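You operate a simulated robot arm through the tools that you are given. There is no shell and no other tool. Be economical: measure what you need, move in short steps, check, and stop when the job is done.

You run a simulated robot arm. Do the job below in one go: nothing can be reset, and whatever is moved stays where it is left.

Task
Shut the steam, cool the basin into the green with tap water, then lift out the basket.
Fine: open the tap half way, tap off first; the basket stands on the drip plate with its beads.

Only the result counts: the job must be done as asked and must still hold three seconds after the hand-in. Knocking over, shifting, dropping, spilling or breaking anything else fails it.

Robot
A 6-joint arm with a two-finger parallel gripper, fixed in place. Base frame: the origin is at the foot of the arm, x ahead of it, y to its left, z up. Lengths are in mm, angles in rad, forces in N, time in s.
Its first joint turns from -1.152 to 1.152 rad. Payload 2.7 kg.
The TCP is the grasp point between the finger pads, 23 mm short of the fingertips. In the tool frame z runs along the fingers and y along their closing line. The gripper opens to 94 mm. The fingers are 38 mm wide and 10 mm thick; the gripper's body (54 by 96 mm) begins 39 mm behind the TCP.
Orientation is that of the tool frame in the base frame, as [roll, pitch, yaw] about the fixed x, y, z axes, in that order (R = Rz(yaw) Ry(pitch) Rx(roll)). With the fingers straight down and closing along the base's y, the tool's x points along the base's -x, its y along +y and its z along -z.

Tools
- The arm moves only by the tool send_rows. Its argument "increments" is a list that holds one entry, the list of rows, each a list of 7 numbers: the shift along the tool's x, y, z in m, then the turn, a rotation vector about the tool's x, y, z in rad, then the gripper command, from -1 (shut) to 1 (fully open), values between in proportion. In form: [[[x, y, z, wx, wy, wz, gripper], ...]]. A call has 1 to 12 rows; each row is the pose to reach, as a shift and turn from the pose commanded when the call began, along the tool's axes at that moment. A row lasts 0.2 s, in which the tool goes at most 50 mm and 0.15 rad; a call with a longer step from one row to the next is refused whole, and so is a gripper value outside its range. A pose out of reach is approached as far as the arm can. The call stops where the force on the tool passes 40 N (or 10 N more than at its start, if that is more) or the arm is blocked; 0.2 s more then pass. Each finger travels about 45 mm/s and halts on what it meets, pressing with about 38 N; the grip force reading is that of the motor and also rises with nothing between the fingers. The clock runs only during rows and for 0.2 s after the last one: add rows that repeat a pose to give the fingers time. The reply holds the time, the measured pose of the TCP, the force on the tool along the base axes, the opening and the grip force, in the units named above and with some noise.
- Cameras (640 x 400 px; columns grow to the right, rows downward): "scene" is fixed at [89.7, -468.5, 1407.4]; the picture's right is [0.49, -0.87, 0.00], its down [-0.54, -0.30, -0.78] and it looks along [0.68, 0.38, -0.62] (base axes); focal length 220 px, centre (320, 200). "wrist" rides on the gripper at [86, 16, -74] in the tool frame; the picture's right is [-0.18, 0.98, 0.00], its down [-0.58, -0.11, -0.81] and it looks along [-0.79, -0.15, 0.59] (tool axes); focal length 243 px, centre (320, 200). There is no depth. A picture from a camera that has moved, and an enlarged one, comes with that camera's place and axes in the base frame and with its lens. The place of the scene camera against the robot may be out by one fixed shift of up to 18 mm in any direction.
- snapshot(camera): a new picture of that camera. It takes no simulated time.
- inspect(camera, box): a new picture of the part [left, top, right, bottom] of that camera's present view, enlarged. It takes no simulated time.
- job_done(): hands the job in; it is judged then, once.

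Go step by step. Nothing tells you positions but the pictures and the camera data: compare them with the known pose of the tool, close in by small moves and look again before you grip or let go. The budget is 120 turns and 76 pictures, counting those below and the enlarged ones. Unless the task says otherwise, let go and move clear before handing in, and close with one line.

The tools are called after "Emit:" as name(argument=value, ...) on one line, values as JSON. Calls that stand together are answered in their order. send_rows: Moves the arm, as the interface text tells. Its arguments: {"type":"object","properties":{"increments":{"type":"array","items":{"type":"array","items":{"type":"array","items":{"type":"number"}}}}},"required":["increments"]} The other tools are called the same way: snapshot (camera) takes a picture; inspect (camera, box) takes an enlarged picture of a part of a camera's view; job_done () hands the job in.

At the start:

```text
t: 0.0
position: [358.5, 12.6, 1260.0]
ee_rot: [3.141, 0.001, 3.14]
ft_force: [0.0, 0.5, -0.9]
finger_gap: 94.2
finger_force: 0.1
```

scene: 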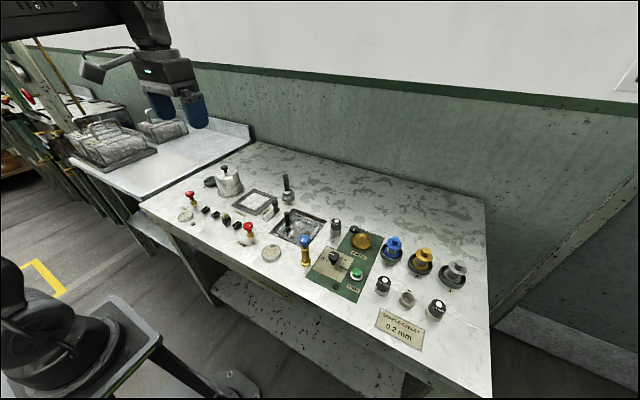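
wrist: 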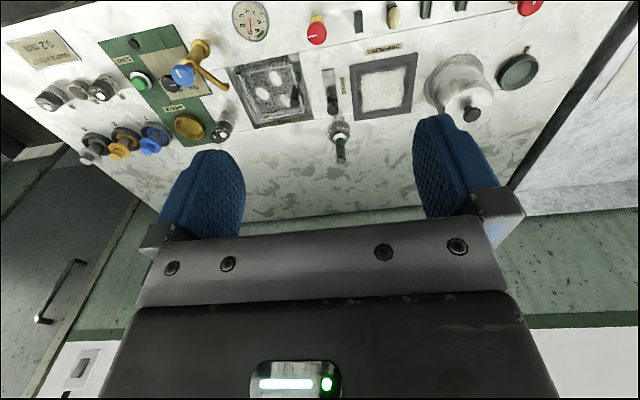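

The bench shows many controls: valves, a basin, a gauge, a tap and a drip plate. I'll take enlarged views to identify each.

Emit:
inspect(camera="scene", box=[160, 150, 330, 270])

Emit:
inspect(camera="scene", box=[290, 200, 490, 350])

Emit:
inspect(camera="wrist", box=[200, 0, 560, 180])

Emit:
inspect(camera="wrist", box=[0, 10, 260, 180])

```text
3.33 times, centred on (245, 210) of scene
camera zoom: at [89.7, -468.5, 1407.4], right [0.49, -0.87, 0.0], down [-0.54, -0.3, -0.78], along [0.68, 0.38, -0.62], focal length 735 px, centre (570, 167)
```

zoom: 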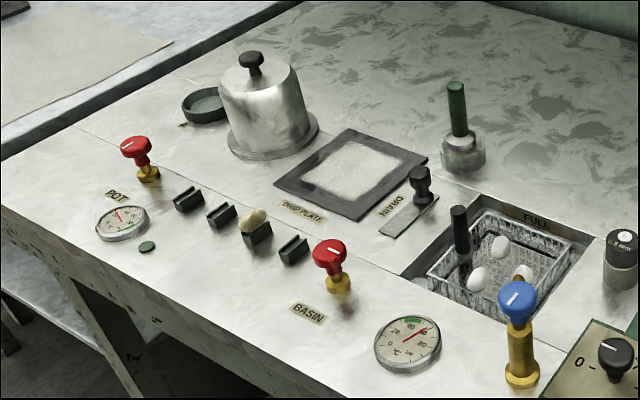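

```text
2.67 times, centred on (390, 275) of scene
camera zoom: at [89.7, -468.5, 1407.4], right [0.49, -0.87, 0.0], down [-0.54, -0.3, -0.78], along [0.68, 0.38, -0.62], focal length 588 px, centre (133, 0)
```

zoom: 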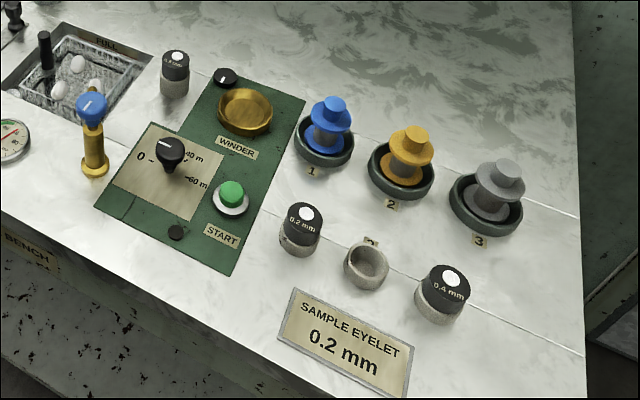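

```text
1.78 times, centred on (380, 90) of wrist
camera zoom: at [271.3, 29.1, 1333.5], right [0.18, 0.98, 0.0], down [0.58, -0.11, 0.81], along [0.79, -0.15, -0.59], focal length 431 px, centre (213, 396)
```

zoom: 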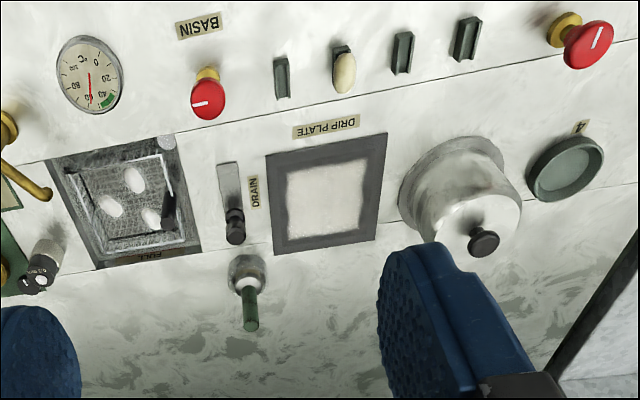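

```text
2.35 times, centred on (130, 95) of wrist
camera zoom: at [271.3, 29.1, 1333.5], right [0.18, 0.98, 0.0], down [0.58, -0.11, 0.81], along [0.79, -0.15, -0.59], focal length 571 px, centre (767, 447)
```

zoom: 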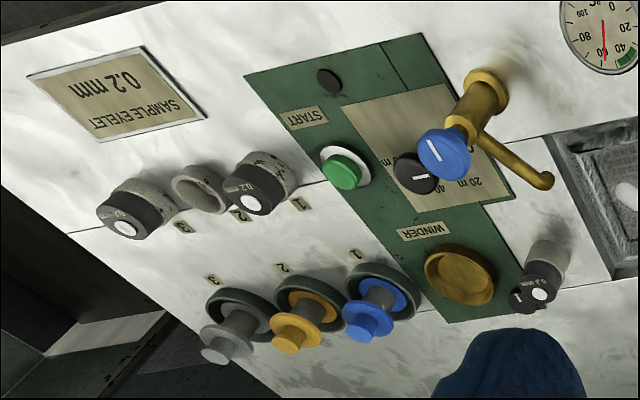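

I see the BASIN red steam valve, basin gauge, blue tap, DRAIN slider, sunken basin with a basket, and the drip plate. The two cameras disagree on height, so I'll lower the tool a bit and triangulate with the wrist camera.

Emit:
send_rows(increments=[[[0, 0, 0.04, 0, 0, 0, 1], [0, 0, 0.08, 0, 0, 0, 1], [0, 0, 0.12, 0, 0, 0, 1], [0, 0, 0.16, 0, 0, 0, 1], [0, 0, 0.2, 0, 0, 0, 1], [0, 0, 0.2, 0, 0, 0, 1]]])

Emit:
snapshot(camera="wrist")

Emit:
snapshot(camera="scene")

```text
t: 1.4
position: [360.0, 13.1, 1061.1]
ee_rot: [-3.14, -0.001, -3.141]
ft_force: [-0.3, 0.2, 0.2]
finger_gap: 94.1
finger_force: 0.1
```

```text
69 pictures are left
camera wrist: at [273.2, 29.6, 1134.8], right [0.18, 0.98, 0.0], down [0.58, -0.11, 0.81], along [0.79, -0.15, -0.59], focal length 243 px, centre (320, 200)
```

wrist: 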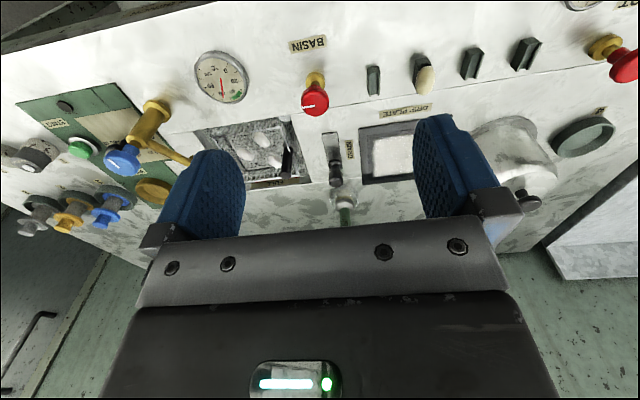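

```text
68 pictures are left
```

scene: 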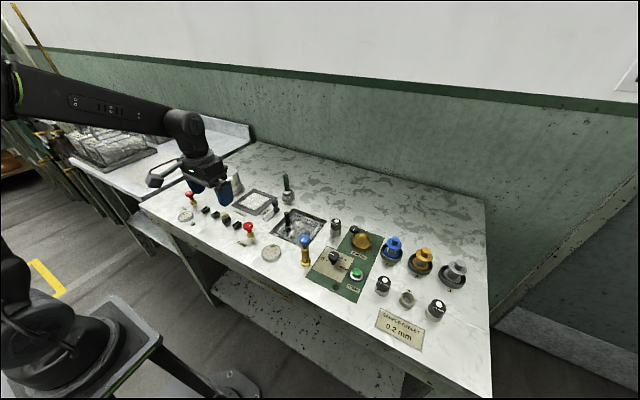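

The wrist views suggest the panel may be higher than 765, so I'll get a longer baseline by moving lower and sideways, staying in free air.

Emit:
send_rows(increments=[[[0.015, 0.02, 0.03, 0, 0, 0, 1], [0.03, 0.04, 0.06, 0, 0, 0, 1], [0.045, 0.07, 0.08, 0, 0, 0, 1], [0.06, 0.1, 0.08, 0, 0, 0, 1], [0.06, 0.12, 0.08, 0, 0, 0, 1], [0.06, 0.12, 0.08, 0, 0, 0, 1]]])

Emit:
snapshot(camera="wrist")

Emit:
send_rows(increments=[[[0, -0.05, 0, 0, 0, 0, 1], [0, -0.1, 0, 0, 0, 0, 1], [0, -0.15, 0, 0, 0, 0, 1], [0, -0.2, 0, 0, 0, 0, 1], [0, -0.2, 0, 0, 0, 0, 1]]])

Emit:
snapshot(camera="wrist")

```text
t: 2.8
position: [298.0, 132.9, 979.5]
ee_rot: [-3.14, -0.001, -3.141]
ft_force: [0.3, 0.5, 0.2]
finger_gap: 93.9
finger_force: 0.1
```

```text
67 pictures are left
camera wrist: at [211.9, 149.3, 1053.9], right [0.18, 0.98, 0.0], down [0.58, -0.11, 0.81], along [0.79, -0.15, -0.59], focal length 243 px, centre (320, 200)
```

wrist: 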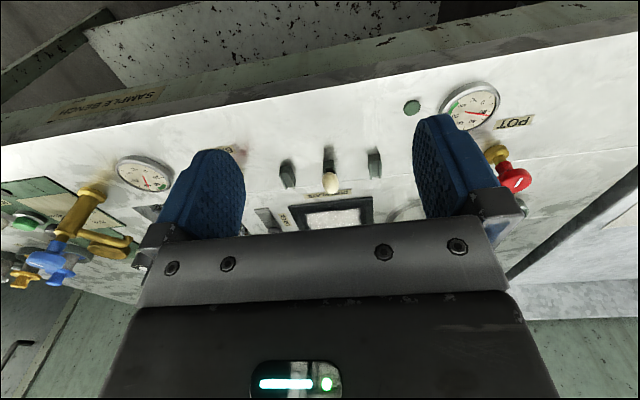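

```text
t: 4.0
position: [297.9, -69.3, 980.8]
ee_rot: [3.141, 0.0, 3.14]
ft_force: [-0.3, -0.3, 0.2]
finger_gap: 94.2
finger_force: 0.2
```

```text
66 pictures are left
camera wrist: at [211.2, -52.1, 1054.0], right [0.18, 0.98, 0.0], down [0.58, -0.11, 0.81], along [0.79, -0.15, -0.59], focal length 243 px, centre (320, 200)
```

wrist: 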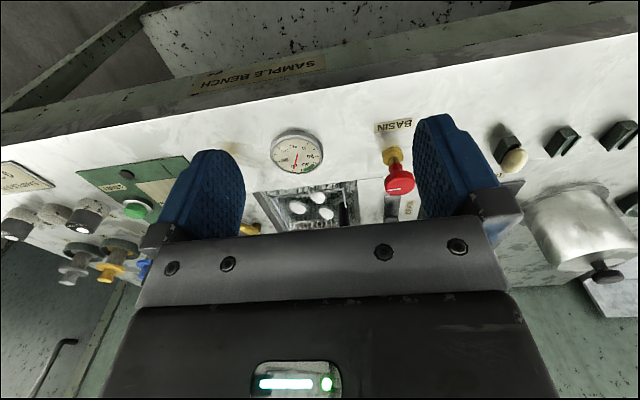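

Triangulation now agrees between both cameras: the panel surface is near z≈835, the gauge at (399,-116), the red BASIN valve at about (424,-5) with its top near z≈885. Next I look closely at the gauge, knobs and labels.

Emit:
inspect(camera="wrist", box=[260, 110, 440, 230])

Emit:
inspect(camera="scene", box=[235, 215, 325, 275])

Emit:
inspect(camera="scene", box=[240, 175, 345, 245])

```text
3.33 times, centred on (350, 170) of wrist
camera zoom: at [211.2, -52.1, 1054.0], right [0.18, 0.98, 0.0], down [0.58, -0.11, 0.81], along [0.79, -0.15, -0.59], focal length 809 px, centre (220, 300)
```

zoom: 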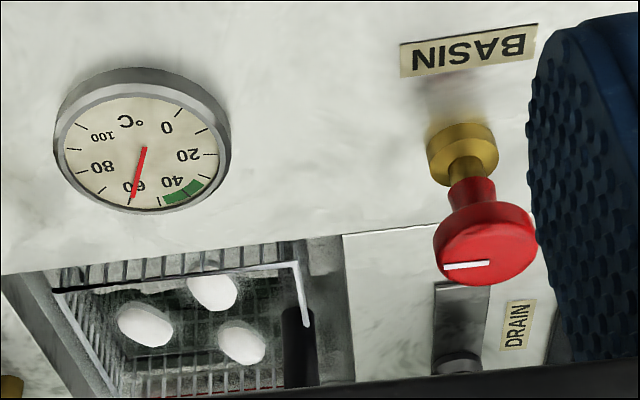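

```text
6.67 times, centred on (280, 245) of scene
camera zoom: at [89.7, -468.5, 1407.4], right [0.49, -0.87, 0.0], down [-0.54, -0.3, -0.78], along [0.68, 0.38, -0.62], focal length 1470 px, centre (587, -100)
```

zoom: 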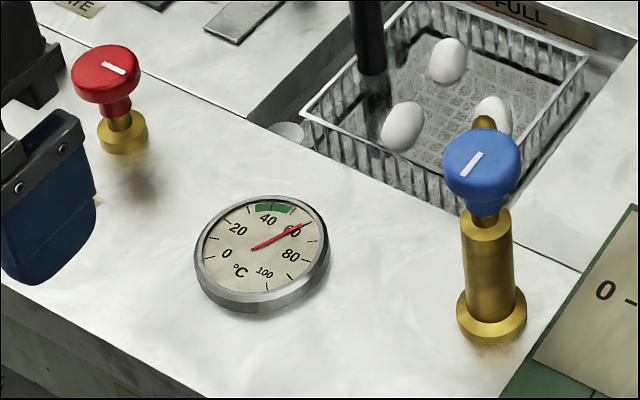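

```text
5.71 times, centred on (292, 210) of scene
camera zoom: at [89.7, -468.5, 1407.4], right [0.49, -0.87, 0.0], down [-0.54, -0.3, -0.78], along [0.68, 0.38, -0.62], focal length 1260 px, centre (477, 143)
```

zoom: 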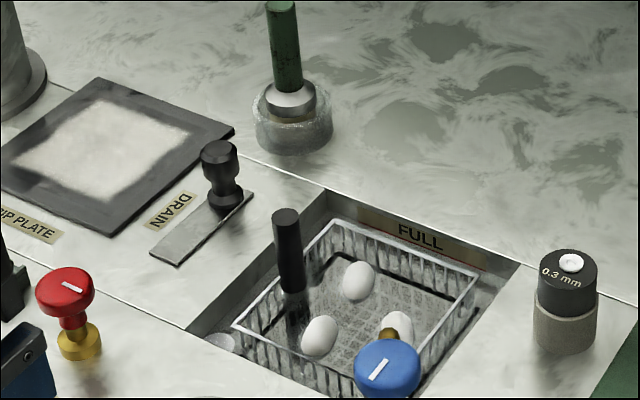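

The basin gauge reads ~60 (green about 40–50). Pointers: the closed POT valve and tap point to −x (towards robot); the BASIN steam valve points to −y, so it is open and closes by a clockwise quarter turn. I move above it with the gripper partly open.

Emit:
send_rows(increments=[[[-0.03, 0.016, 0.0, 0, 0, 0, 0.28], [-0.06, 0.032, 0.0, 0, 0, 0, 0.28], [-0.095, 0.048, 0.01, 0, 0, 0, 0.28], [-0.126, 0.064, 0.02, 0, 0, 0, 0.28], [-0.126, 0.064, 0.04, 0, 0, 0, 0.28], [-0.126, 0.064, 0.04, 0, 0, 0, 0.28]]])

Emit:
inspect(camera="scene", box=[200, 170, 320, 270])

Emit:
snapshot(camera="wrist")

```text
t: 5.4
position: [424.7, -4.0, 938.7]
ee_rot: [3.141, 0.001, -3.141]
ft_force: [0.5, -0.2, 0.5]
finger_gap: 60.2
finger_force: 0.1
```

```text
4.00 times, centred on (260, 220) of scene
camera zoom: at [89.7, -468.5, 1407.4], right [0.49, -0.87, 0.0], down [-0.54, -0.3, -0.78], along [0.68, 0.38, -0.62], focal length 882 px, centre (560, 120)
```

zoom: 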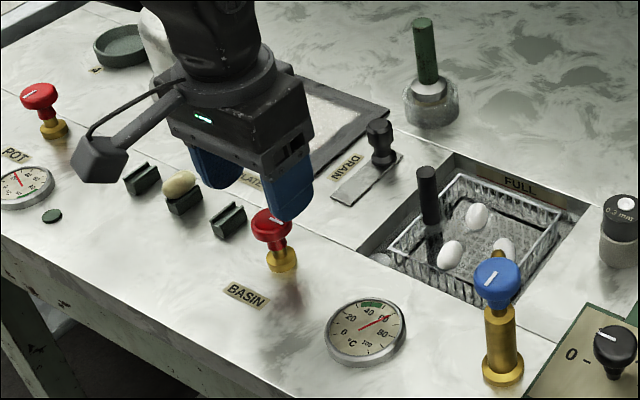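

```text
61 pictures are left
camera wrist: at [337.0, 13.0, 1012.8], right [0.18, 0.98, 0.0], down [0.58, -0.11, 0.81], along [0.79, -0.15, -0.59], focal length 243 px, centre (320, 200)
```

wrist: 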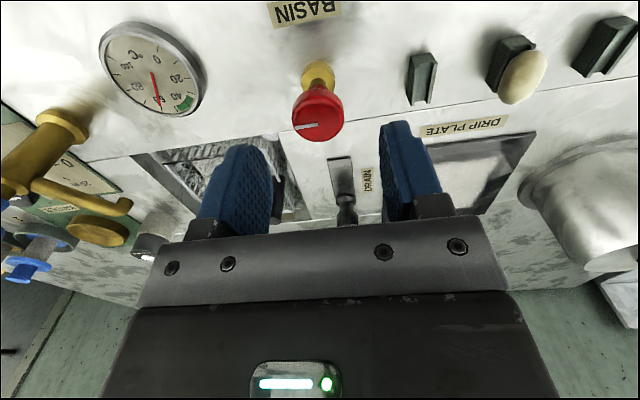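

The knob is centred under the tool. I descend to z≈881 and close on it.

Emit:
send_rows(increments=[[[0, 0, 0.02, 0, 0, 0, 0.28], [0, 0, 0.04, 0, 0, 0, 0.28], [0, 0, 0.057, 0, 0, 0, 0.28], [0, 0, 0.057, 0, 0, 0, 0.28]]])

Emit:
inspect(camera="scene", box=[200, 190, 300, 260])

Emit:
inspect(camera="wrist", box=[200, 20, 440, 180])

```text
t: 6.4
position: [423.5, -2.3, 881.9]
ee_rot: [3.141, 0.0, -3.141]
ft_force: [-0.3, -0.7, 0.2]
finger_gap: 60.2
finger_force: 0.0
```

```text
5.71 times, centred on (250, 225) of scene
camera zoom: at [89.7, -468.5, 1407.4], right [0.49, -0.87, 0.0], down [-0.54, -0.3, -0.78], along [0.68, 0.38, -0.62], focal length 1260 px, centre (720, 57)
```

zoom: 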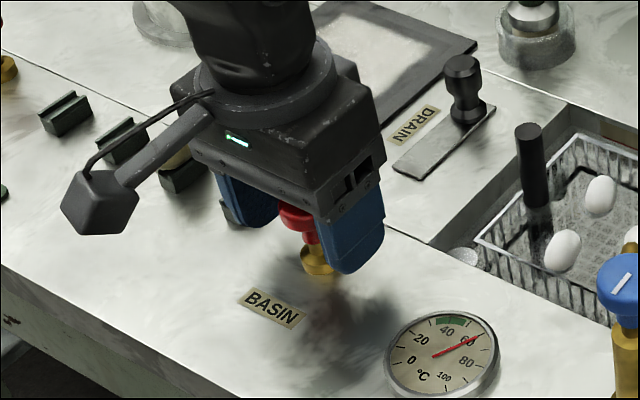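

```text
2.50 times, centred on (320, 100) of wrist
camera zoom: at [337.0, 13.5, 955.8], right [0.18, 0.98, 0.0], down [0.58, -0.11, 0.81], along [0.79, -0.15, -0.59], focal length 606 px, centre (320, 450)
```

zoom: 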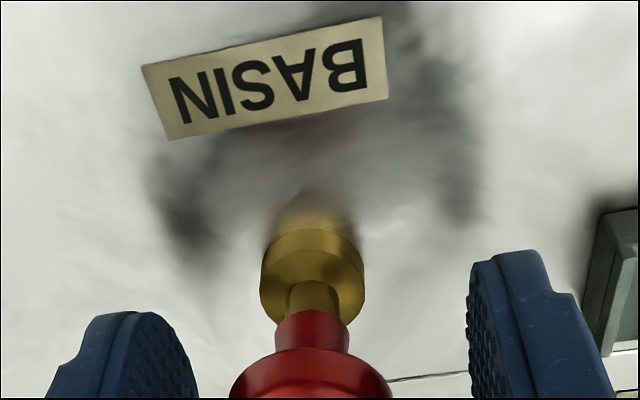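

Emit:
send_rows(increments=[[[0, -0.003, 0, 0, 0, 0, 0.28], [0, -0.003, 0, 0, 0, 0, -0.1], [0, -0.003, 0, 0, 0, 0, -0.4], [0, -0.003, 0, 0, 0, 0, -1], [0, -0.003, 0, 0, 0, 0, -1], [0, -0.003, 0, 0, 0, 0, -1], [0, -0.003, 0, 0, 0, 0, -1]]])

```text
t: 8.0
position: [423.7, -4.6, 883.2]
ee_rot: [3.14, 0.001, 3.141]
ft_force: [-1.3, 24.7, -0.7]
finger_gap: 31.5
finger_force: 44.8
```

Gripped at 31.5 mm with a side force; I relieve it by a small y shift.

Emit:
send_rows(increments=[[[0, 0.002, 0, 0, 0, 0, -1], [0, 0.002, 0, 0, 0, 0, -1]]])

```text
t: 8.6
position: [422.9, -4.8, 882.5]
ee_rot: [-3.142, -0.002, 3.141]
ft_force: [-3.9, 16.8, -7.0]
finger_gap: 31.4
finger_force: 44.9
```

Emit:
send_rows(increments=[[[0, 0.004, 0, 0, 0, 0, -1], [0, 0.004, 0, 0, 0, 0, -1]]])

```text
t: 9.2
position: [424.2, -4.9, 882.1]
ee_rot: [-3.138, -0.002, 3.14]
ft_force: [1.4, -34.6, -12.3]
finger_gap: 31.5
finger_force: 45.5
```

Emit:
send_rows(increments=[[[0, -0.0027, 0, 0, 0, 0, -1], [0, -0.0027, 0, 0, 0, 0, -1]]])

```text
t: 9.8
position: [424.4, -5.2, 882.1]
ee_rot: [-3.14, -0.001, 3.14]
ft_force: [2.4, -29.0, -12.3]
finger_gap: 31.4
finger_force: 44.8
```

Emit:
send_rows(increments=[[[0, -0.002, 0, 0, 0, 0, -1], [0, -0.002, 0, 0, 0, 0, -1]]])

```text
t: 10.4
position: [424.9, -3.3, 882.8]
ee_rot: [3.14, -0.002, -3.14]
ft_force: [0.7, -13.8, -15.5]
finger_gap: 31.4
finger_force: 44.6
```

Forces are modest; now turn clockwise (about +tool z) in small steps.

Emit:
send_rows(increments=[[[0, -0.001, 0, 0, 0, 0.12, -1], [0, -0.001, 0, 0, 0, 0.24, -1], [0, -0.001, 0, 0, 0, 0.36, -1], [0, -0.001, 0, 0, 0, 0.48, -1], [0, -0.001, 0, 0, 0, 0.6, -1], [0, -0.001, 0, 0, 0, 0.72, -1]]])

Emit:
inspect(camera="scene", box=[200, 190, 300, 260])

```text
t: 11.8
position: [424.2, -3.0, 881.8]
ee_rot: [3.14, -0.001, 2.421]
ft_force: [-1.8, 31.0, -15.4]
finger_gap: 31.6
finger_force: 45.3
```

```text
5.71 times, centred on (250, 225) of scene
camera zoom: at [89.9, -467.7, 1407.7], right [0.49, -0.87, 0.0], down [-0.54, -0.3, -0.78], along [0.68, 0.38, -0.62], focal length 1260 px, centre (720, 57)
```

zoom: 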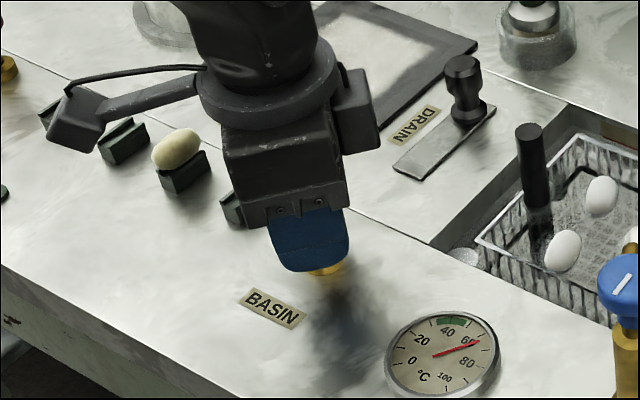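

Emit:
send_rows(increments=[[[0, 0, 0, 0, 0, 0.12, -1], [0, 0, 0, 0, 0, 0.24, -1], [0, 0, 0, 0, 0, 0.36, -1], [0, 0, 0, 0, 0, 0.48, -1], [0, 0, 0, 0, 0, 0.6, -1], [0, 0, 0, 0, 0, 0.72, -1], [0, 0, 0, 0, 0, 0.84, -1], [0, 0, 0, 0, 0, 0.9, -1]]])

Emit:
inspect(camera="scene", box=[200, 190, 300, 260])

```text
t: 13.6
position: [424.3, -4.9, 883.0]
ee_rot: [3.139, 0.001, 1.522]
ft_force: [4.3, 25.8, -7.4]
finger_gap: 31.4
finger_force: 45.0
```

```text
5.71 times, centred on (250, 225) of scene
camera zoom: at [89.9, -467.9, 1407.6], right [0.49, -0.87, 0.0], down [-0.54, -0.3, -0.78], along [0.68, 0.38, -0.62], focal length 1260 px, centre (720, 57)
```

zoom: 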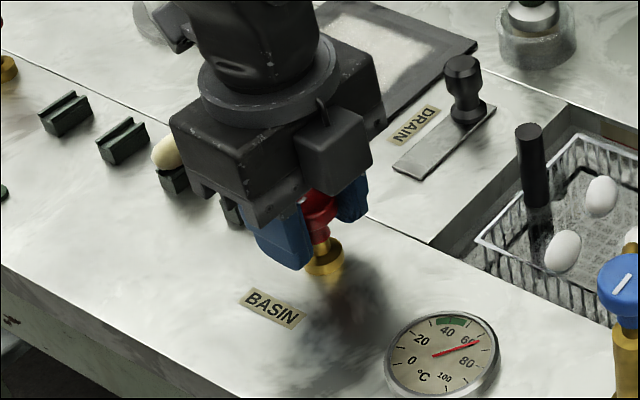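

Turned ~93°. I release, rise, and check the pointer.

Emit:
send_rows(increments=[[[0, 0, 0, 0, 0, 0, 0.28], [0, 0, 0, 0, 0, 0, 0.28], [0, 0, 0, 0, 0, 0, 0.28], [0, 0, -0.04, 0, 0, 0, 0.28], [0, 0, -0.09, 0, 0, 0, 0.28], [0, 0, -0.12, 0, 0, 0, 0.28], [0, 0, -0.12, 0, 0, 0, 0.28]]])

Emit:
inspect(camera="scene", box=[170, 180, 310, 270])

Emit:
snapshot(camera="wrist")

```text
t: 15.2
position: [424.6, -5.4, 1002.0]
ee_rot: [-3.141, 0.0, 1.523]
ft_force: [-0.2, 0.1, -0.6]
finger_gap: 60.1
finger_force: 0.1
```

```text
4.44 times, centred on (240, 225) of scene
camera zoom: at [89.7, -468.5, 1407.4], right [0.49, -0.87, 0.0], down [-0.54, -0.3, -0.78], along [0.68, 0.38, -0.62], focal length 980 px, centre (676, 89)
```

zoom: 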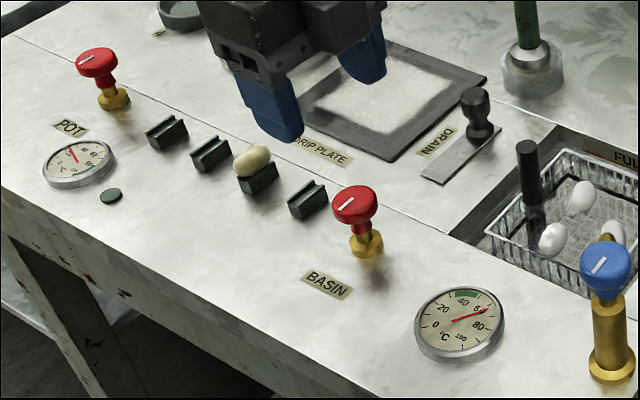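

```text
55 pictures are left
camera wrist: at [444.1, 80.1, 1076.2], right [0.97, -0.23, 0.0], down [-0.14, -0.58, 0.81], along [-0.19, -0.78, -0.59], focal length 243 px, centre (320, 200)
```

wrist: 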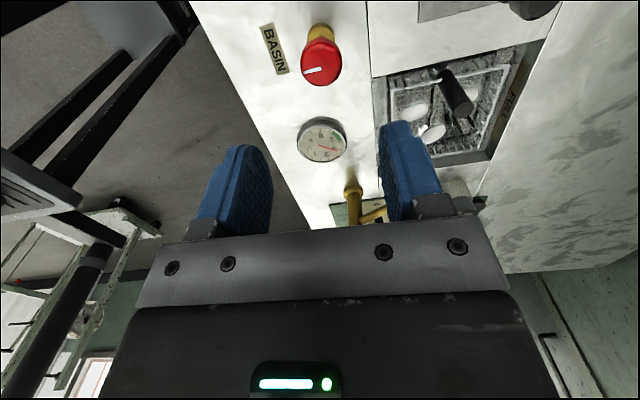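

The steam pointer now matches the closed POT pointer. Next the blue tap, at about (424,−231) with its knob top at z≈945; I approach from above and look for marks.

Emit:
send_rows(increments=[[[-0.04, 0.002, 0, 0, 0, 0, 0.28], [-0.08, 0.004, 0, 0, 0, 0, 0.28], [-0.12, 0.006, 0, 0, 0, 0, 0.28], [-0.12, 0.006, 0, 0, 0, 0, 0.28]]])

Emit:
inspect(camera="wrist", box=[240, 0, 480, 150])

Emit:
send_rows(increments=[[[-0.04, 0.002, 0, 0, 0, 0, 0.28], [-0.08, 0.004, 0, 0, 0, 0, 0.28], [-0.106, 0.004, 0, 0, 0, 0, 0.28], [-0.106, 0.004, 0, 0, 0, 0, 0.28]]])

Emit:
snapshot(camera="wrist")

Emit:
inspect(camera="scene", box=[250, 180, 350, 280])

```text
t: 16.2
position: [423.9, -129.0, 1000.0]
ee_rot: [3.142, 0.002, 1.523]
ft_force: [0.3, -0.1, -0.5]
finger_gap: 60.1
finger_force: 0.1
```

```text
2.67 times, centred on (360, 75) of wrist
camera zoom: at [444.6, -41.8, 1074.7], right [0.97, -0.23, 0.0], down [-0.14, -0.58, 0.81], along [-0.19, -0.78, -0.59], focal length 647 px, centre (213, 533)
```

zoom: 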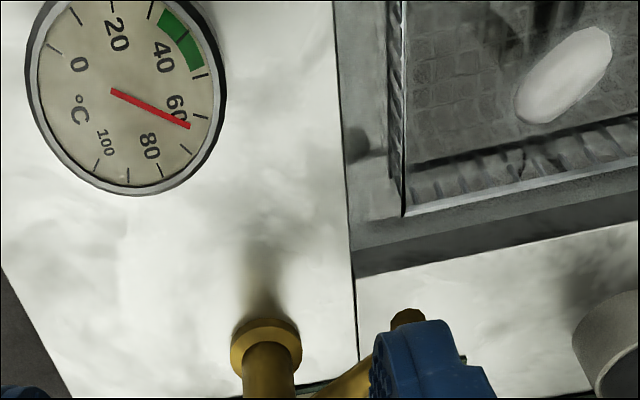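

```text
t: 17.2
position: [423.1, -232.2, 1001.0]
ee_rot: [-3.141, 0.0, 1.523]
ft_force: [0.0, -0.3, -0.1]
finger_gap: 60.0
finger_force: 0.1
```

```text
53 pictures are left
camera wrist: at [442.9, -145.7, 1074.4], right [0.97, -0.23, 0.0], down [-0.14, -0.58, 0.81], along [-0.19, -0.78, -0.59], focal length 243 px, centre (320, 200)
```

wrist: 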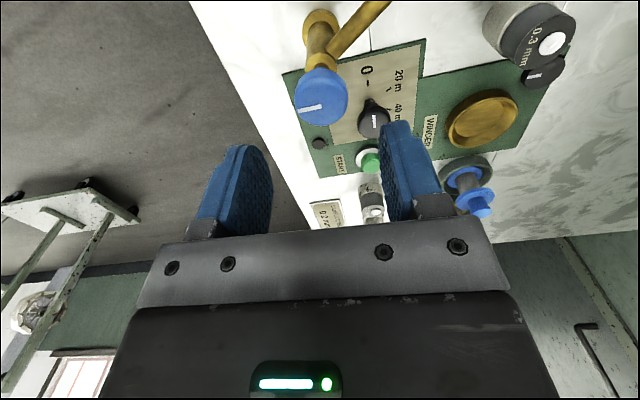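

```text
4.00 times, centred on (300, 230) of scene
camera zoom: at [89.7, -468.5, 1407.4], right [0.49, -0.87, 0.0], down [-0.54, -0.3, -0.78], along [0.68, 0.38, -0.62], focal length 882 px, centre (400, 80)
```

zoom: 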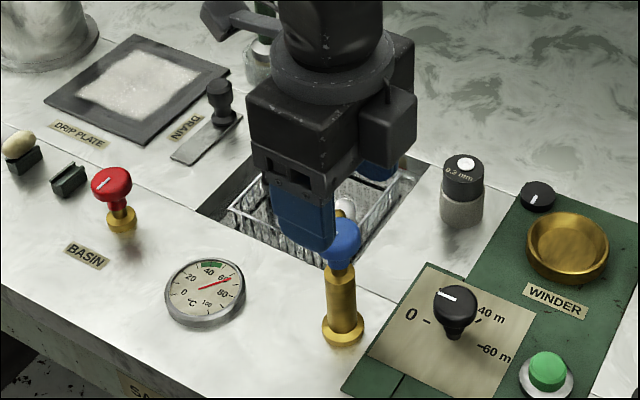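

Emit:
inspect(camera="wrist", box=[260, 0, 440, 120])

```text
3.33 times, centred on (350, 60) of wrist
camera zoom: at [442.9, -145.7, 1074.4], right [0.97, -0.23, 0.0], down [-0.14, -0.58, 0.81], along [-0.19, -0.78, -0.59], focal length 809 px, centre (220, 667)
```

zoom: 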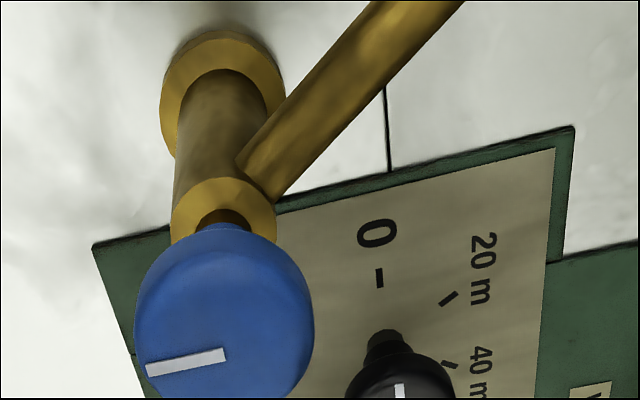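

The cameras disagree by about 10 mm in y for the tap axis. I descend closer so the parallax against the fingers shrinks.

Emit:
send_rows(increments=[[[0, 0, 0.012, 0, 0, 0, 0.28], [0, 0, 0.022, 0, 0, 0, 0.28], [0, 0, 0.022, 0, 0, 0, 0.28]]])

Emit:
snapshot(camera="wrist")

Emit:
inspect(camera="scene", box=[265, 200, 345, 260])

```text
t: 18.0
position: [421.7, -231.6, 979.5]
ee_rot: [-3.141, 0.0, 1.522]
ft_force: [-0.2, 0.8, -0.6]
finger_gap: 60.1
finger_force: 0.0
```

```text
50 pictures are left
camera wrist: at [443.1, -146.2, 1053.4], right [0.97, -0.23, 0.0], down [-0.14, -0.58, 0.81], along [-0.19, -0.78, -0.59], focal length 243 px, centre (320, 200)
```

wrist: 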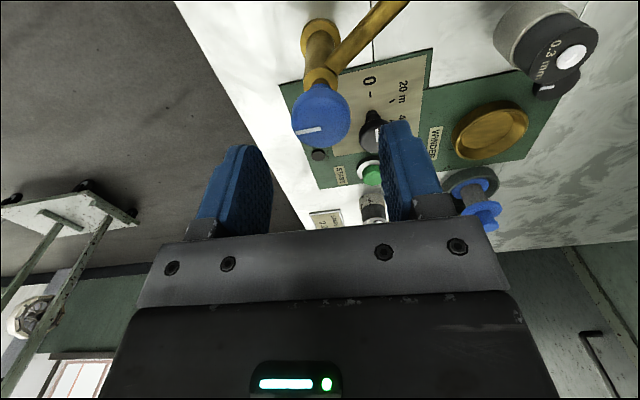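

```text
6.67 times, centred on (305, 230) of scene
camera zoom: at [89.7, -468.5, 1407.4], right [0.49, -0.87, 0.0], down [-0.54, -0.3, -0.78], along [0.68, 0.38, -0.62], focal length 1470 px, centre (420, 0)
```

zoom: 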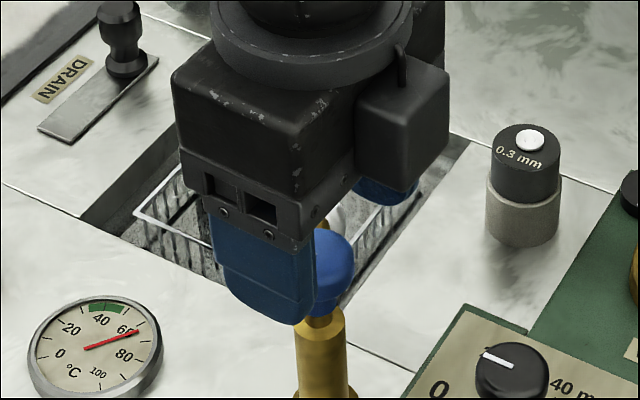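

Two-height triangulation puts the knob axis at about (424.5, −228) with top z≈945. I shift and descend to z≈934.

Emit:
send_rows(increments=[[[0.0035, 0.002, 0, 0, 0, 0, 0.28], [0.0035, 0.002, 0.02, 0, 0, 0, 0.28], [0.0035, 0.002, 0.045, 0, 0, 0, 0.28], [0.0035, 0.002, 0.045, 0, 0, 0, 0.28]]])

Emit:
inspect(camera="wrist", box=[200, 60, 440, 220])

Emit:
inspect(camera="scene", box=[245, 200, 345, 270])

```text
t: 19.0
position: [426.1, -229.6, 934.7]
ee_rot: [-3.14, 0.0, 1.522]
ft_force: [0.1, -1.5, -0.5]
finger_gap: 59.9
finger_force: 0.1
```

```text
2.50 times, centred on (320, 140) of wrist
camera zoom: at [446.1, -144.0, 1009.0], right [0.97, -0.23, 0.0], down [-0.14, -0.58, 0.81], along [-0.19, -0.78, -0.59], focal length 606 px, centre (320, 350)
```

zoom: 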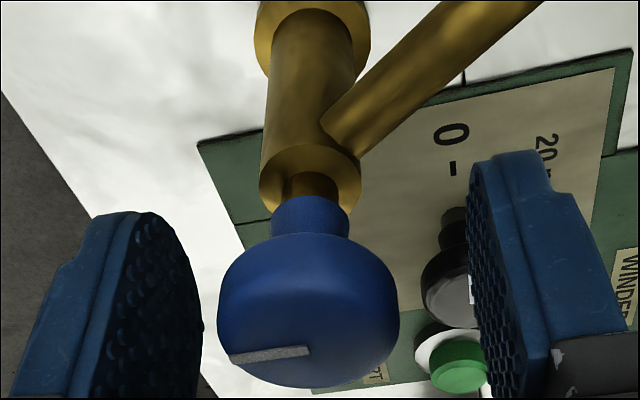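

```text
5.71 times, centred on (295, 235) of scene
camera zoom: at [89.7, -468.5, 1407.4], right [0.49, -0.87, 0.0], down [-0.54, -0.3, -0.78], along [0.68, 0.38, -0.62], focal length 1260 px, centre (463, 0)
```

zoom: 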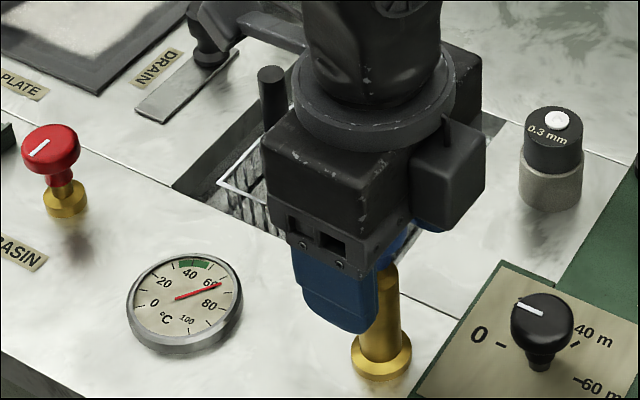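

Emit:
send_rows(increments=[[[0, -0.002, 0, 0, 0, 0, 0.28], [0, -0.002, 0, 0, 0, 0, -0.1], [0, -0.002, 0, 0, 0, 0, -0.4], [0, -0.002, 0, 0, 0, 0, -1], [0, -0.002, 0, 0, 0, 0, -1], [0, -0.002, 0, 0, 0, 0, -1], [0, -0.002, 0, 0, 0, 0, -1]]])

```text
t: 20.6
position: [423.7, -229.4, 935.6]
ee_rot: [3.139, -0.001, 1.522]
ft_force: [14.9, -1.0, -3.3]
finger_gap: 31.4
finger_force: 44.9
```

Emit:
send_rows(increments=[[[0, 0, 0, 0, 0, -0.13, -1], [0, 0, 0, 0, 0, -0.26, -1], [0, 0, 0, 0, 0, -0.39, -1], [0, 0, 0, 0, 0, -0.52, -1], [0, 0, 0, 0, 0, -0.65, -1], [0, 0, 0, 0, 0, -0.785, -1]]])

Emit:
inspect(camera="scene", box=[225, 180, 345, 280])

```text
t: 21.5
position: [427.4, -229.9, 935.8]
ee_rot: [3.131, 0.008, 1.947]
ft_force: [7.6, -2.0, -8.4]
finger_gap: 31.2
finger_force: 45.2
stopped in row 4: the force on the tool passed its limit (the readings are from after the stop); the commanded pose is now the measured one
```

```text
4.00 times, centred on (285, 230) of scene
camera zoom: at [89.9, -468.6, 1407.4], right [0.49, -0.87, 0.0], down [-0.54, -0.3, -0.78], along [0.68, 0.38, -0.62], focal length 882 px, centre (460, 80)
```

zoom: 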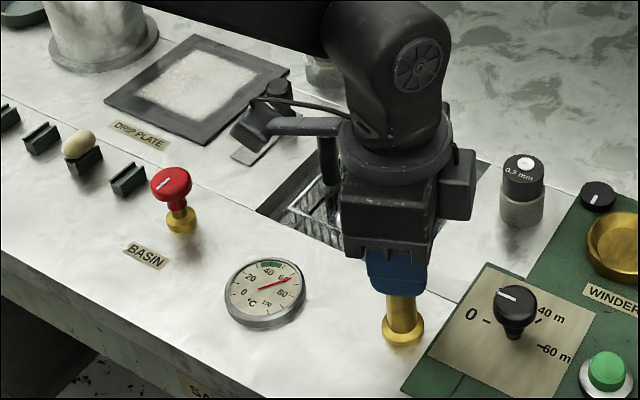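

The turn stopped early at 0.42 rad by force. I check the pointer with the wrist camera.

Emit:
inspect(camera="wrist", box=[200, 60, 440, 220])

Emit:
snapshot(camera="wrist")

```text
2.50 times, centred on (320, 140) of wrist
camera zoom: at [408.9, -142.3, 1008.6], right [0.98, 0.19, 0.01], down [0.1, -0.58, 0.81], along [0.16, -0.79, -0.59], focal length 606 px, centre (320, 350)
```

zoom: 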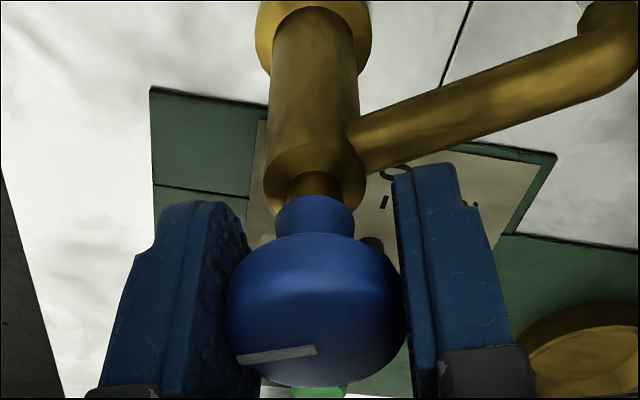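

```text
44 pictures are left
camera wrist: at [408.9, -142.3, 1008.6], right [0.98, 0.19, 0.01], down [0.1, -0.58, 0.81], along [0.16, -0.79, -0.59], focal length 243 px, centre (320, 200)
```

wrist: 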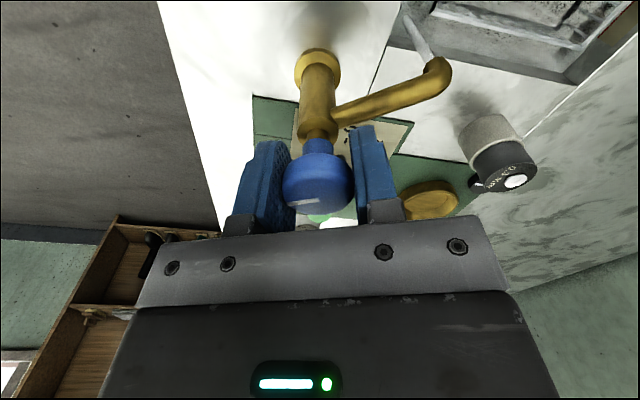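

Water is flowing and the knob turns with the gripper. I continue to 45°.

Emit:
send_rows(increments=[[[0, 0, 0, 0, 0, -0.09, -1], [0, 0, 0, 0, 0, -0.18, -1], [0, 0, 0, 0, 0, -0.27, -1], [0, 0, 0, 0, 0, -0.36, -1]]])

Emit:
snapshot(camera="wrist")

Emit:
inspect(camera="scene", box=[225, 180, 345, 280])

```text
t: 22.5
position: [428.6, -228.4, 936.2]
ee_rot: [3.135, 0.012, 2.309]
ft_force: [32.7, 2.3, -14.2]
finger_gap: 31.5
finger_force: 45.1
```

```text
43 pictures are left
camera wrist: at [380.5, -152.9, 1008.3], right [0.85, 0.52, 0.01], down [0.3, -0.5, 0.81], along [0.43, -0.69, -0.58], focal length 243 px, centre (320, 200)
```

wrist: 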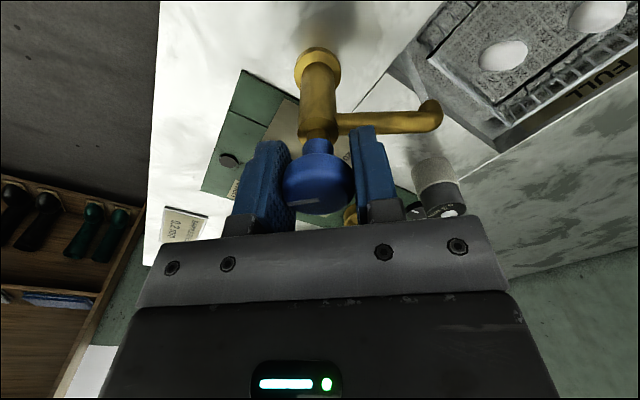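

```text
4.00 times, centred on (285, 230) of scene
camera zoom: at [90.8, -468.5, 1407.3], right [0.49, -0.87, 0.0], down [-0.54, -0.3, -0.78], along [0.68, 0.38, -0.62], focal length 882 px, centre (460, 80)
```

zoom: 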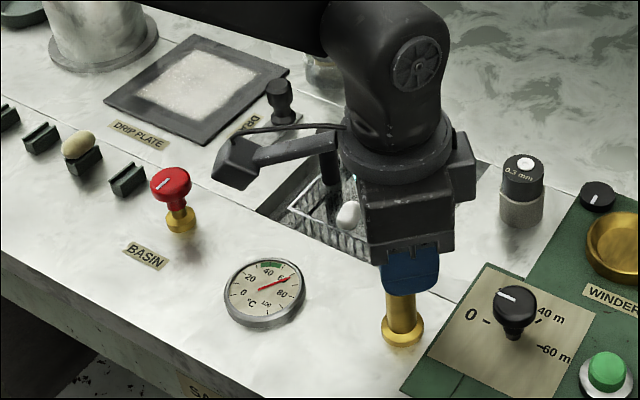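

I relieve the side force a little and let the water run briefly, watching the gauge.

Emit:
send_rows(increments=[[[-0.0013, 0.0015, 0, 0, 0, 0, -1], [-0.0013, 0.0015, 0, 0, 0, 0, -1], [-0.0013, 0.0015, 0, 0, 0, 0, -1], [-0.0013, 0.0015, 0, 0, 0, 0, -1]]])

Emit:
inspect(camera="scene", box=[235, 190, 335, 260])

```text
t: 23.5
position: [427.9, -228.6, 935.8]
ee_rot: [3.137, 0.007, 2.306]
ft_force: [11.3, 12.6, -5.3]
finger_gap: 31.7
finger_force: 45.0
```

```text
5.71 times, centred on (285, 225) of scene
camera zoom: at [90.1, -468.2, 1407.5], right [0.49, -0.87, 0.0], down [-0.54, -0.3, -0.78], along [0.68, 0.38, -0.62], focal length 1260 px, centre (520, 57)
```

zoom: 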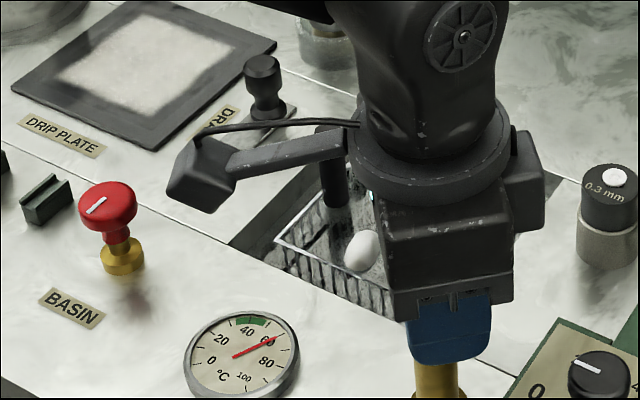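

Emit:
send_rows(increments=[[[0, 0, 0, 0, 0, 0, -1], [0, 0, 0, 0, 0, 0, -1], [0, 0, 0, 0, 0, 0, -1], [0, 0, 0, 0, 0, 0, -1], [0, 0, 0, 0, 0, 0, -1], [0, 0, 0, 0, 0, 0, -1], [0, 0, 0, 0, 0, 0, -1], [0, 0, 0, 0, 0, 0, -1]]])

Emit:
inspect(camera="scene", box=[235, 190, 335, 260])

```text
t: 25.3
position: [427.3, -229.2, 935.3]
ee_rot: [3.135, 0.008, 2.307]
ft_force: [10.2, 15.0, -1.9]
finger_gap: 31.2
finger_force: 45.1
```

```text
5.71 times, centred on (285, 225) of scene
camera zoom: at [90.0, -468.1, 1407.5], right [0.49, -0.87, 0.0], down [-0.54, -0.3, -0.78], along [0.68, 0.38, -0.62], focal length 1260 px, centre (520, 57)
```

zoom: 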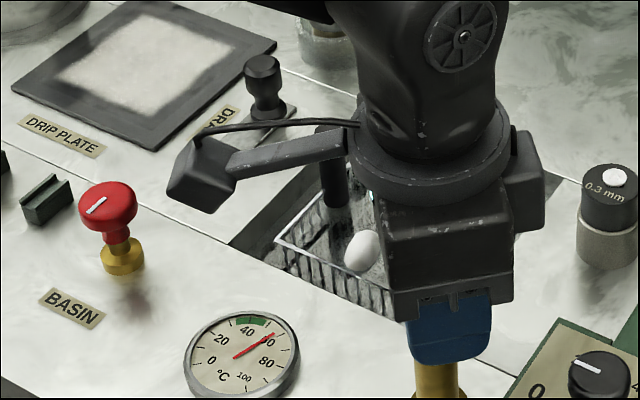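

The basin cools by roughly 1–2 °C per second. I keep waiting and watch the level too.

Emit:
send_rows(increments=[[[0, 0, 0, 0, 0, 0, -1], [0, 0, 0, 0, 0, 0, -1], [0, 0, 0, 0, 0, 0, -1], [0, 0, 0, 0, 0, 0, -1], [0, 0, 0, 0, 0, 0, -1], [0, 0, 0, 0, 0, 0, -1], [0, 0, 0, 0, 0, 0, -1], [0, 0, 0, 0, 0, 0, -1], [0, 0, 0, 0, 0, 0, -1], [0, 0, 0, 0, 0, 0, -1], [0, 0, 0, 0, 0, 0, -1], [0, 0, 0, 0, 0, 0, -1]]])

Emit:
inspect(camera="scene", box=[245, 200, 325, 260])

Emit:
inspect(camera="wrist", box=[390, 0, 640, 160])

```text
t: 27.9
position: [426.8, -228.3, 934.9]
ee_rot: [3.136, 0.006, 2.305]
ft_force: [8.2, 15.7, -3.0]
finger_gap: 31.5
finger_force: 44.9
```

```text
6.67 times, centred on (285, 230) of scene
camera zoom: at [89.9, -468.1, 1407.6], right [0.49, -0.87, 0.0], down [-0.54, -0.3, -0.78], along [0.68, 0.38, -0.62], focal length 1470 px, centre (553, 0)
```

zoom: 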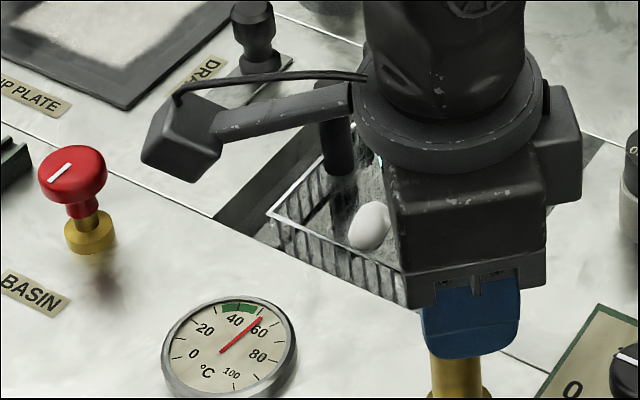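

```text
2.50 times, centred on (515, 80) of wrist
camera zoom: at [381.0, -152.8, 1008.7], right [0.85, 0.52, 0.01], down [0.3, -0.5, 0.81], along [0.43, -0.69, -0.59], focal length 606 px, centre (-168, 500)
```

zoom: 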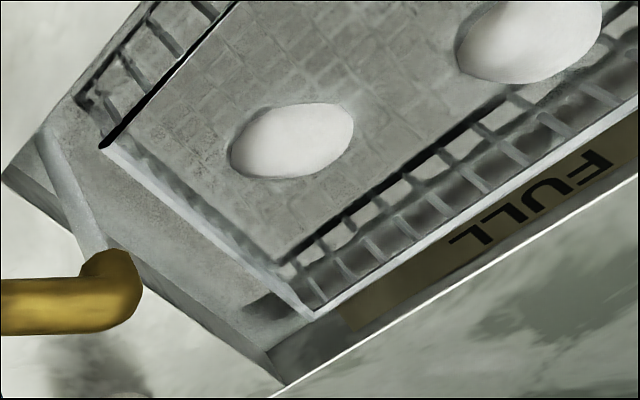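

Reading about 54; continue.

Emit:
send_rows(increments=[[[0, 0, 0, 0, 0, 0, -1], [0, 0, 0, 0, 0, 0, -1], [0, 0, 0, 0, 0, 0, -1], [0, 0, 0, 0, 0, 0, -1], [0, 0, 0, 0, 0, 0, -1], [0, 0, 0, 0, 0, 0, -1], [0, 0, 0, 0, 0, 0, -1], [0, 0, 0, 0, 0, 0, -1], [0, 0, 0, 0, 0, 0, -1], [0, 0, 0, 0, 0, 0, -1], [0, 0, 0, 0, 0, 0, -1]]])

Emit:
inspect(camera="scene", box=[245, 200, 325, 260])

Emit:
inspect(camera="wrist", box=[390, 0, 640, 160])

```text
t: 30.3
position: [428.3, -228.5, 935.4]
ee_rot: [3.138, 0.009, 2.305]
ft_force: [8.2, 16.5, -3.2]
finger_gap: 31.2
finger_force: 45.0
```

```text
6.67 times, centred on (285, 230) of scene
camera zoom: at [90.0, -468.1, 1407.6], right [0.49, -0.87, 0.0], down [-0.54, -0.3, -0.78], along [0.68, 0.38, -0.62], focal length 1470 px, centre (553, 0)
```

zoom: 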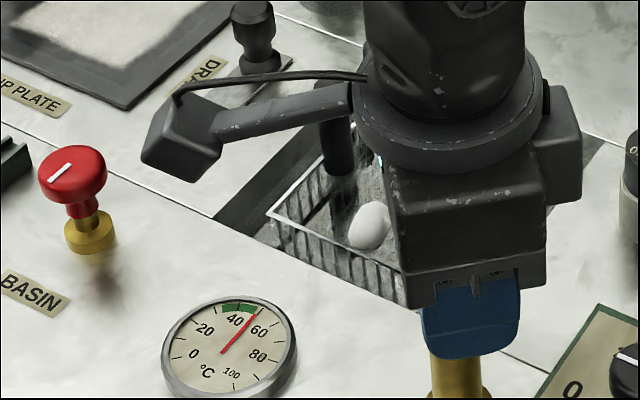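

```text
2.50 times, centred on (515, 80) of wrist
camera zoom: at [381.1, -152.8, 1008.7], right [0.85, 0.52, 0.01], down [0.3, -0.5, 0.81], along [0.43, -0.69, -0.59], focal length 606 px, centre (-168, 500)
```

zoom: 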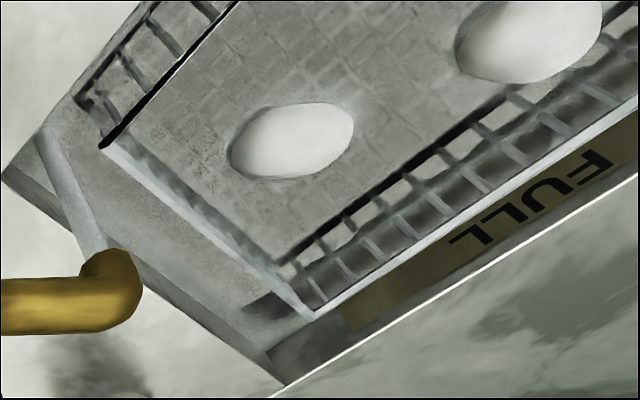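

Emit:
send_rows(increments=[[[0, 0, 0, 0, 0, 0, -1], [0, 0, 0, 0, 0, 0, -1], [0, 0, 0, 0, 0, 0, -1], [0, 0, 0, 0, 0, 0, -1], [0, 0, 0, 0, 0, 0, -1], [0, 0, 0, 0, 0, 0, -1], [0, 0, 0, 0, 0, 0, -1], [0, 0, 0, 0, 0, 0, -1], [0, 0, 0, 0, 0, 0, -1], [0, 0, 0, 0, 0, 0, -1], [0, 0, 0, 0, 0, 0, -1], [0, 0, 0, 0, 0, 0, -1]]])

Emit:
inspect(camera="scene", box=[245, 200, 325, 260])

```text
t: 32.9
position: [427.6, -228.6, 935.5]
ee_rot: [3.135, 0.006, 2.306]
ft_force: [7.7, 15.6, -3.1]
finger_gap: 31.4
finger_force: 44.5
```

```text
6.67 times, centred on (285, 230) of scene
camera zoom: at [90.0, -468.1, 1407.6], right [0.49, -0.87, 0.0], down [-0.54, -0.3, -0.78], along [0.68, 0.38, -0.62], focal length 1470 px, centre (553, 0)
```

zoom: 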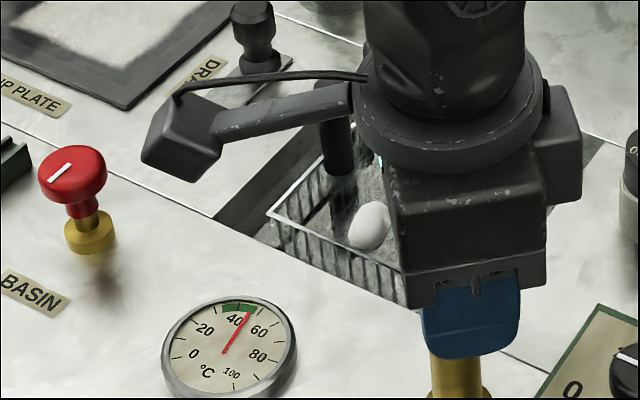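

In the green now (~47). I close the tap, turning clockwise back to its start.

Emit:
send_rows(increments=[[[0, 0, 0, 0, 0, 0.13, -1], [0, 0, 0, 0, 0, 0.26, -1], [0, 0, 0, 0, 0, 0.39, -1], [0, 0, 0, 0, 0, 0.52, -1], [0, 0, 0, 0, 0, 0.65, -1], [0, 0, 0, 0, 0, 0.79, -1], [0, 0, 0, 0, 0, 0.81, -1]]])

Emit:
snapshot(camera="wrist")

```text
t: 34.5
position: [424.0, -227.8, 936.2]
ee_rot: [-3.141, 0.0, 1.492]
ft_force: [-31.8, -0.9, 2.8]
finger_gap: 31.5
finger_force: 45.2
```

```text
34 pictures are left
camera wrist: at [447.3, -144.3, 1009.2], right [0.97, -0.26, 0.0], down [-0.15, -0.57, 0.81], along [-0.21, -0.78, -0.59], focal length 243 px, centre (320, 200)
```

wrist: 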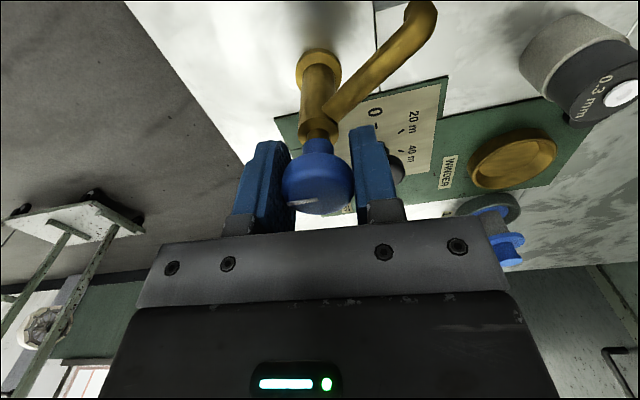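

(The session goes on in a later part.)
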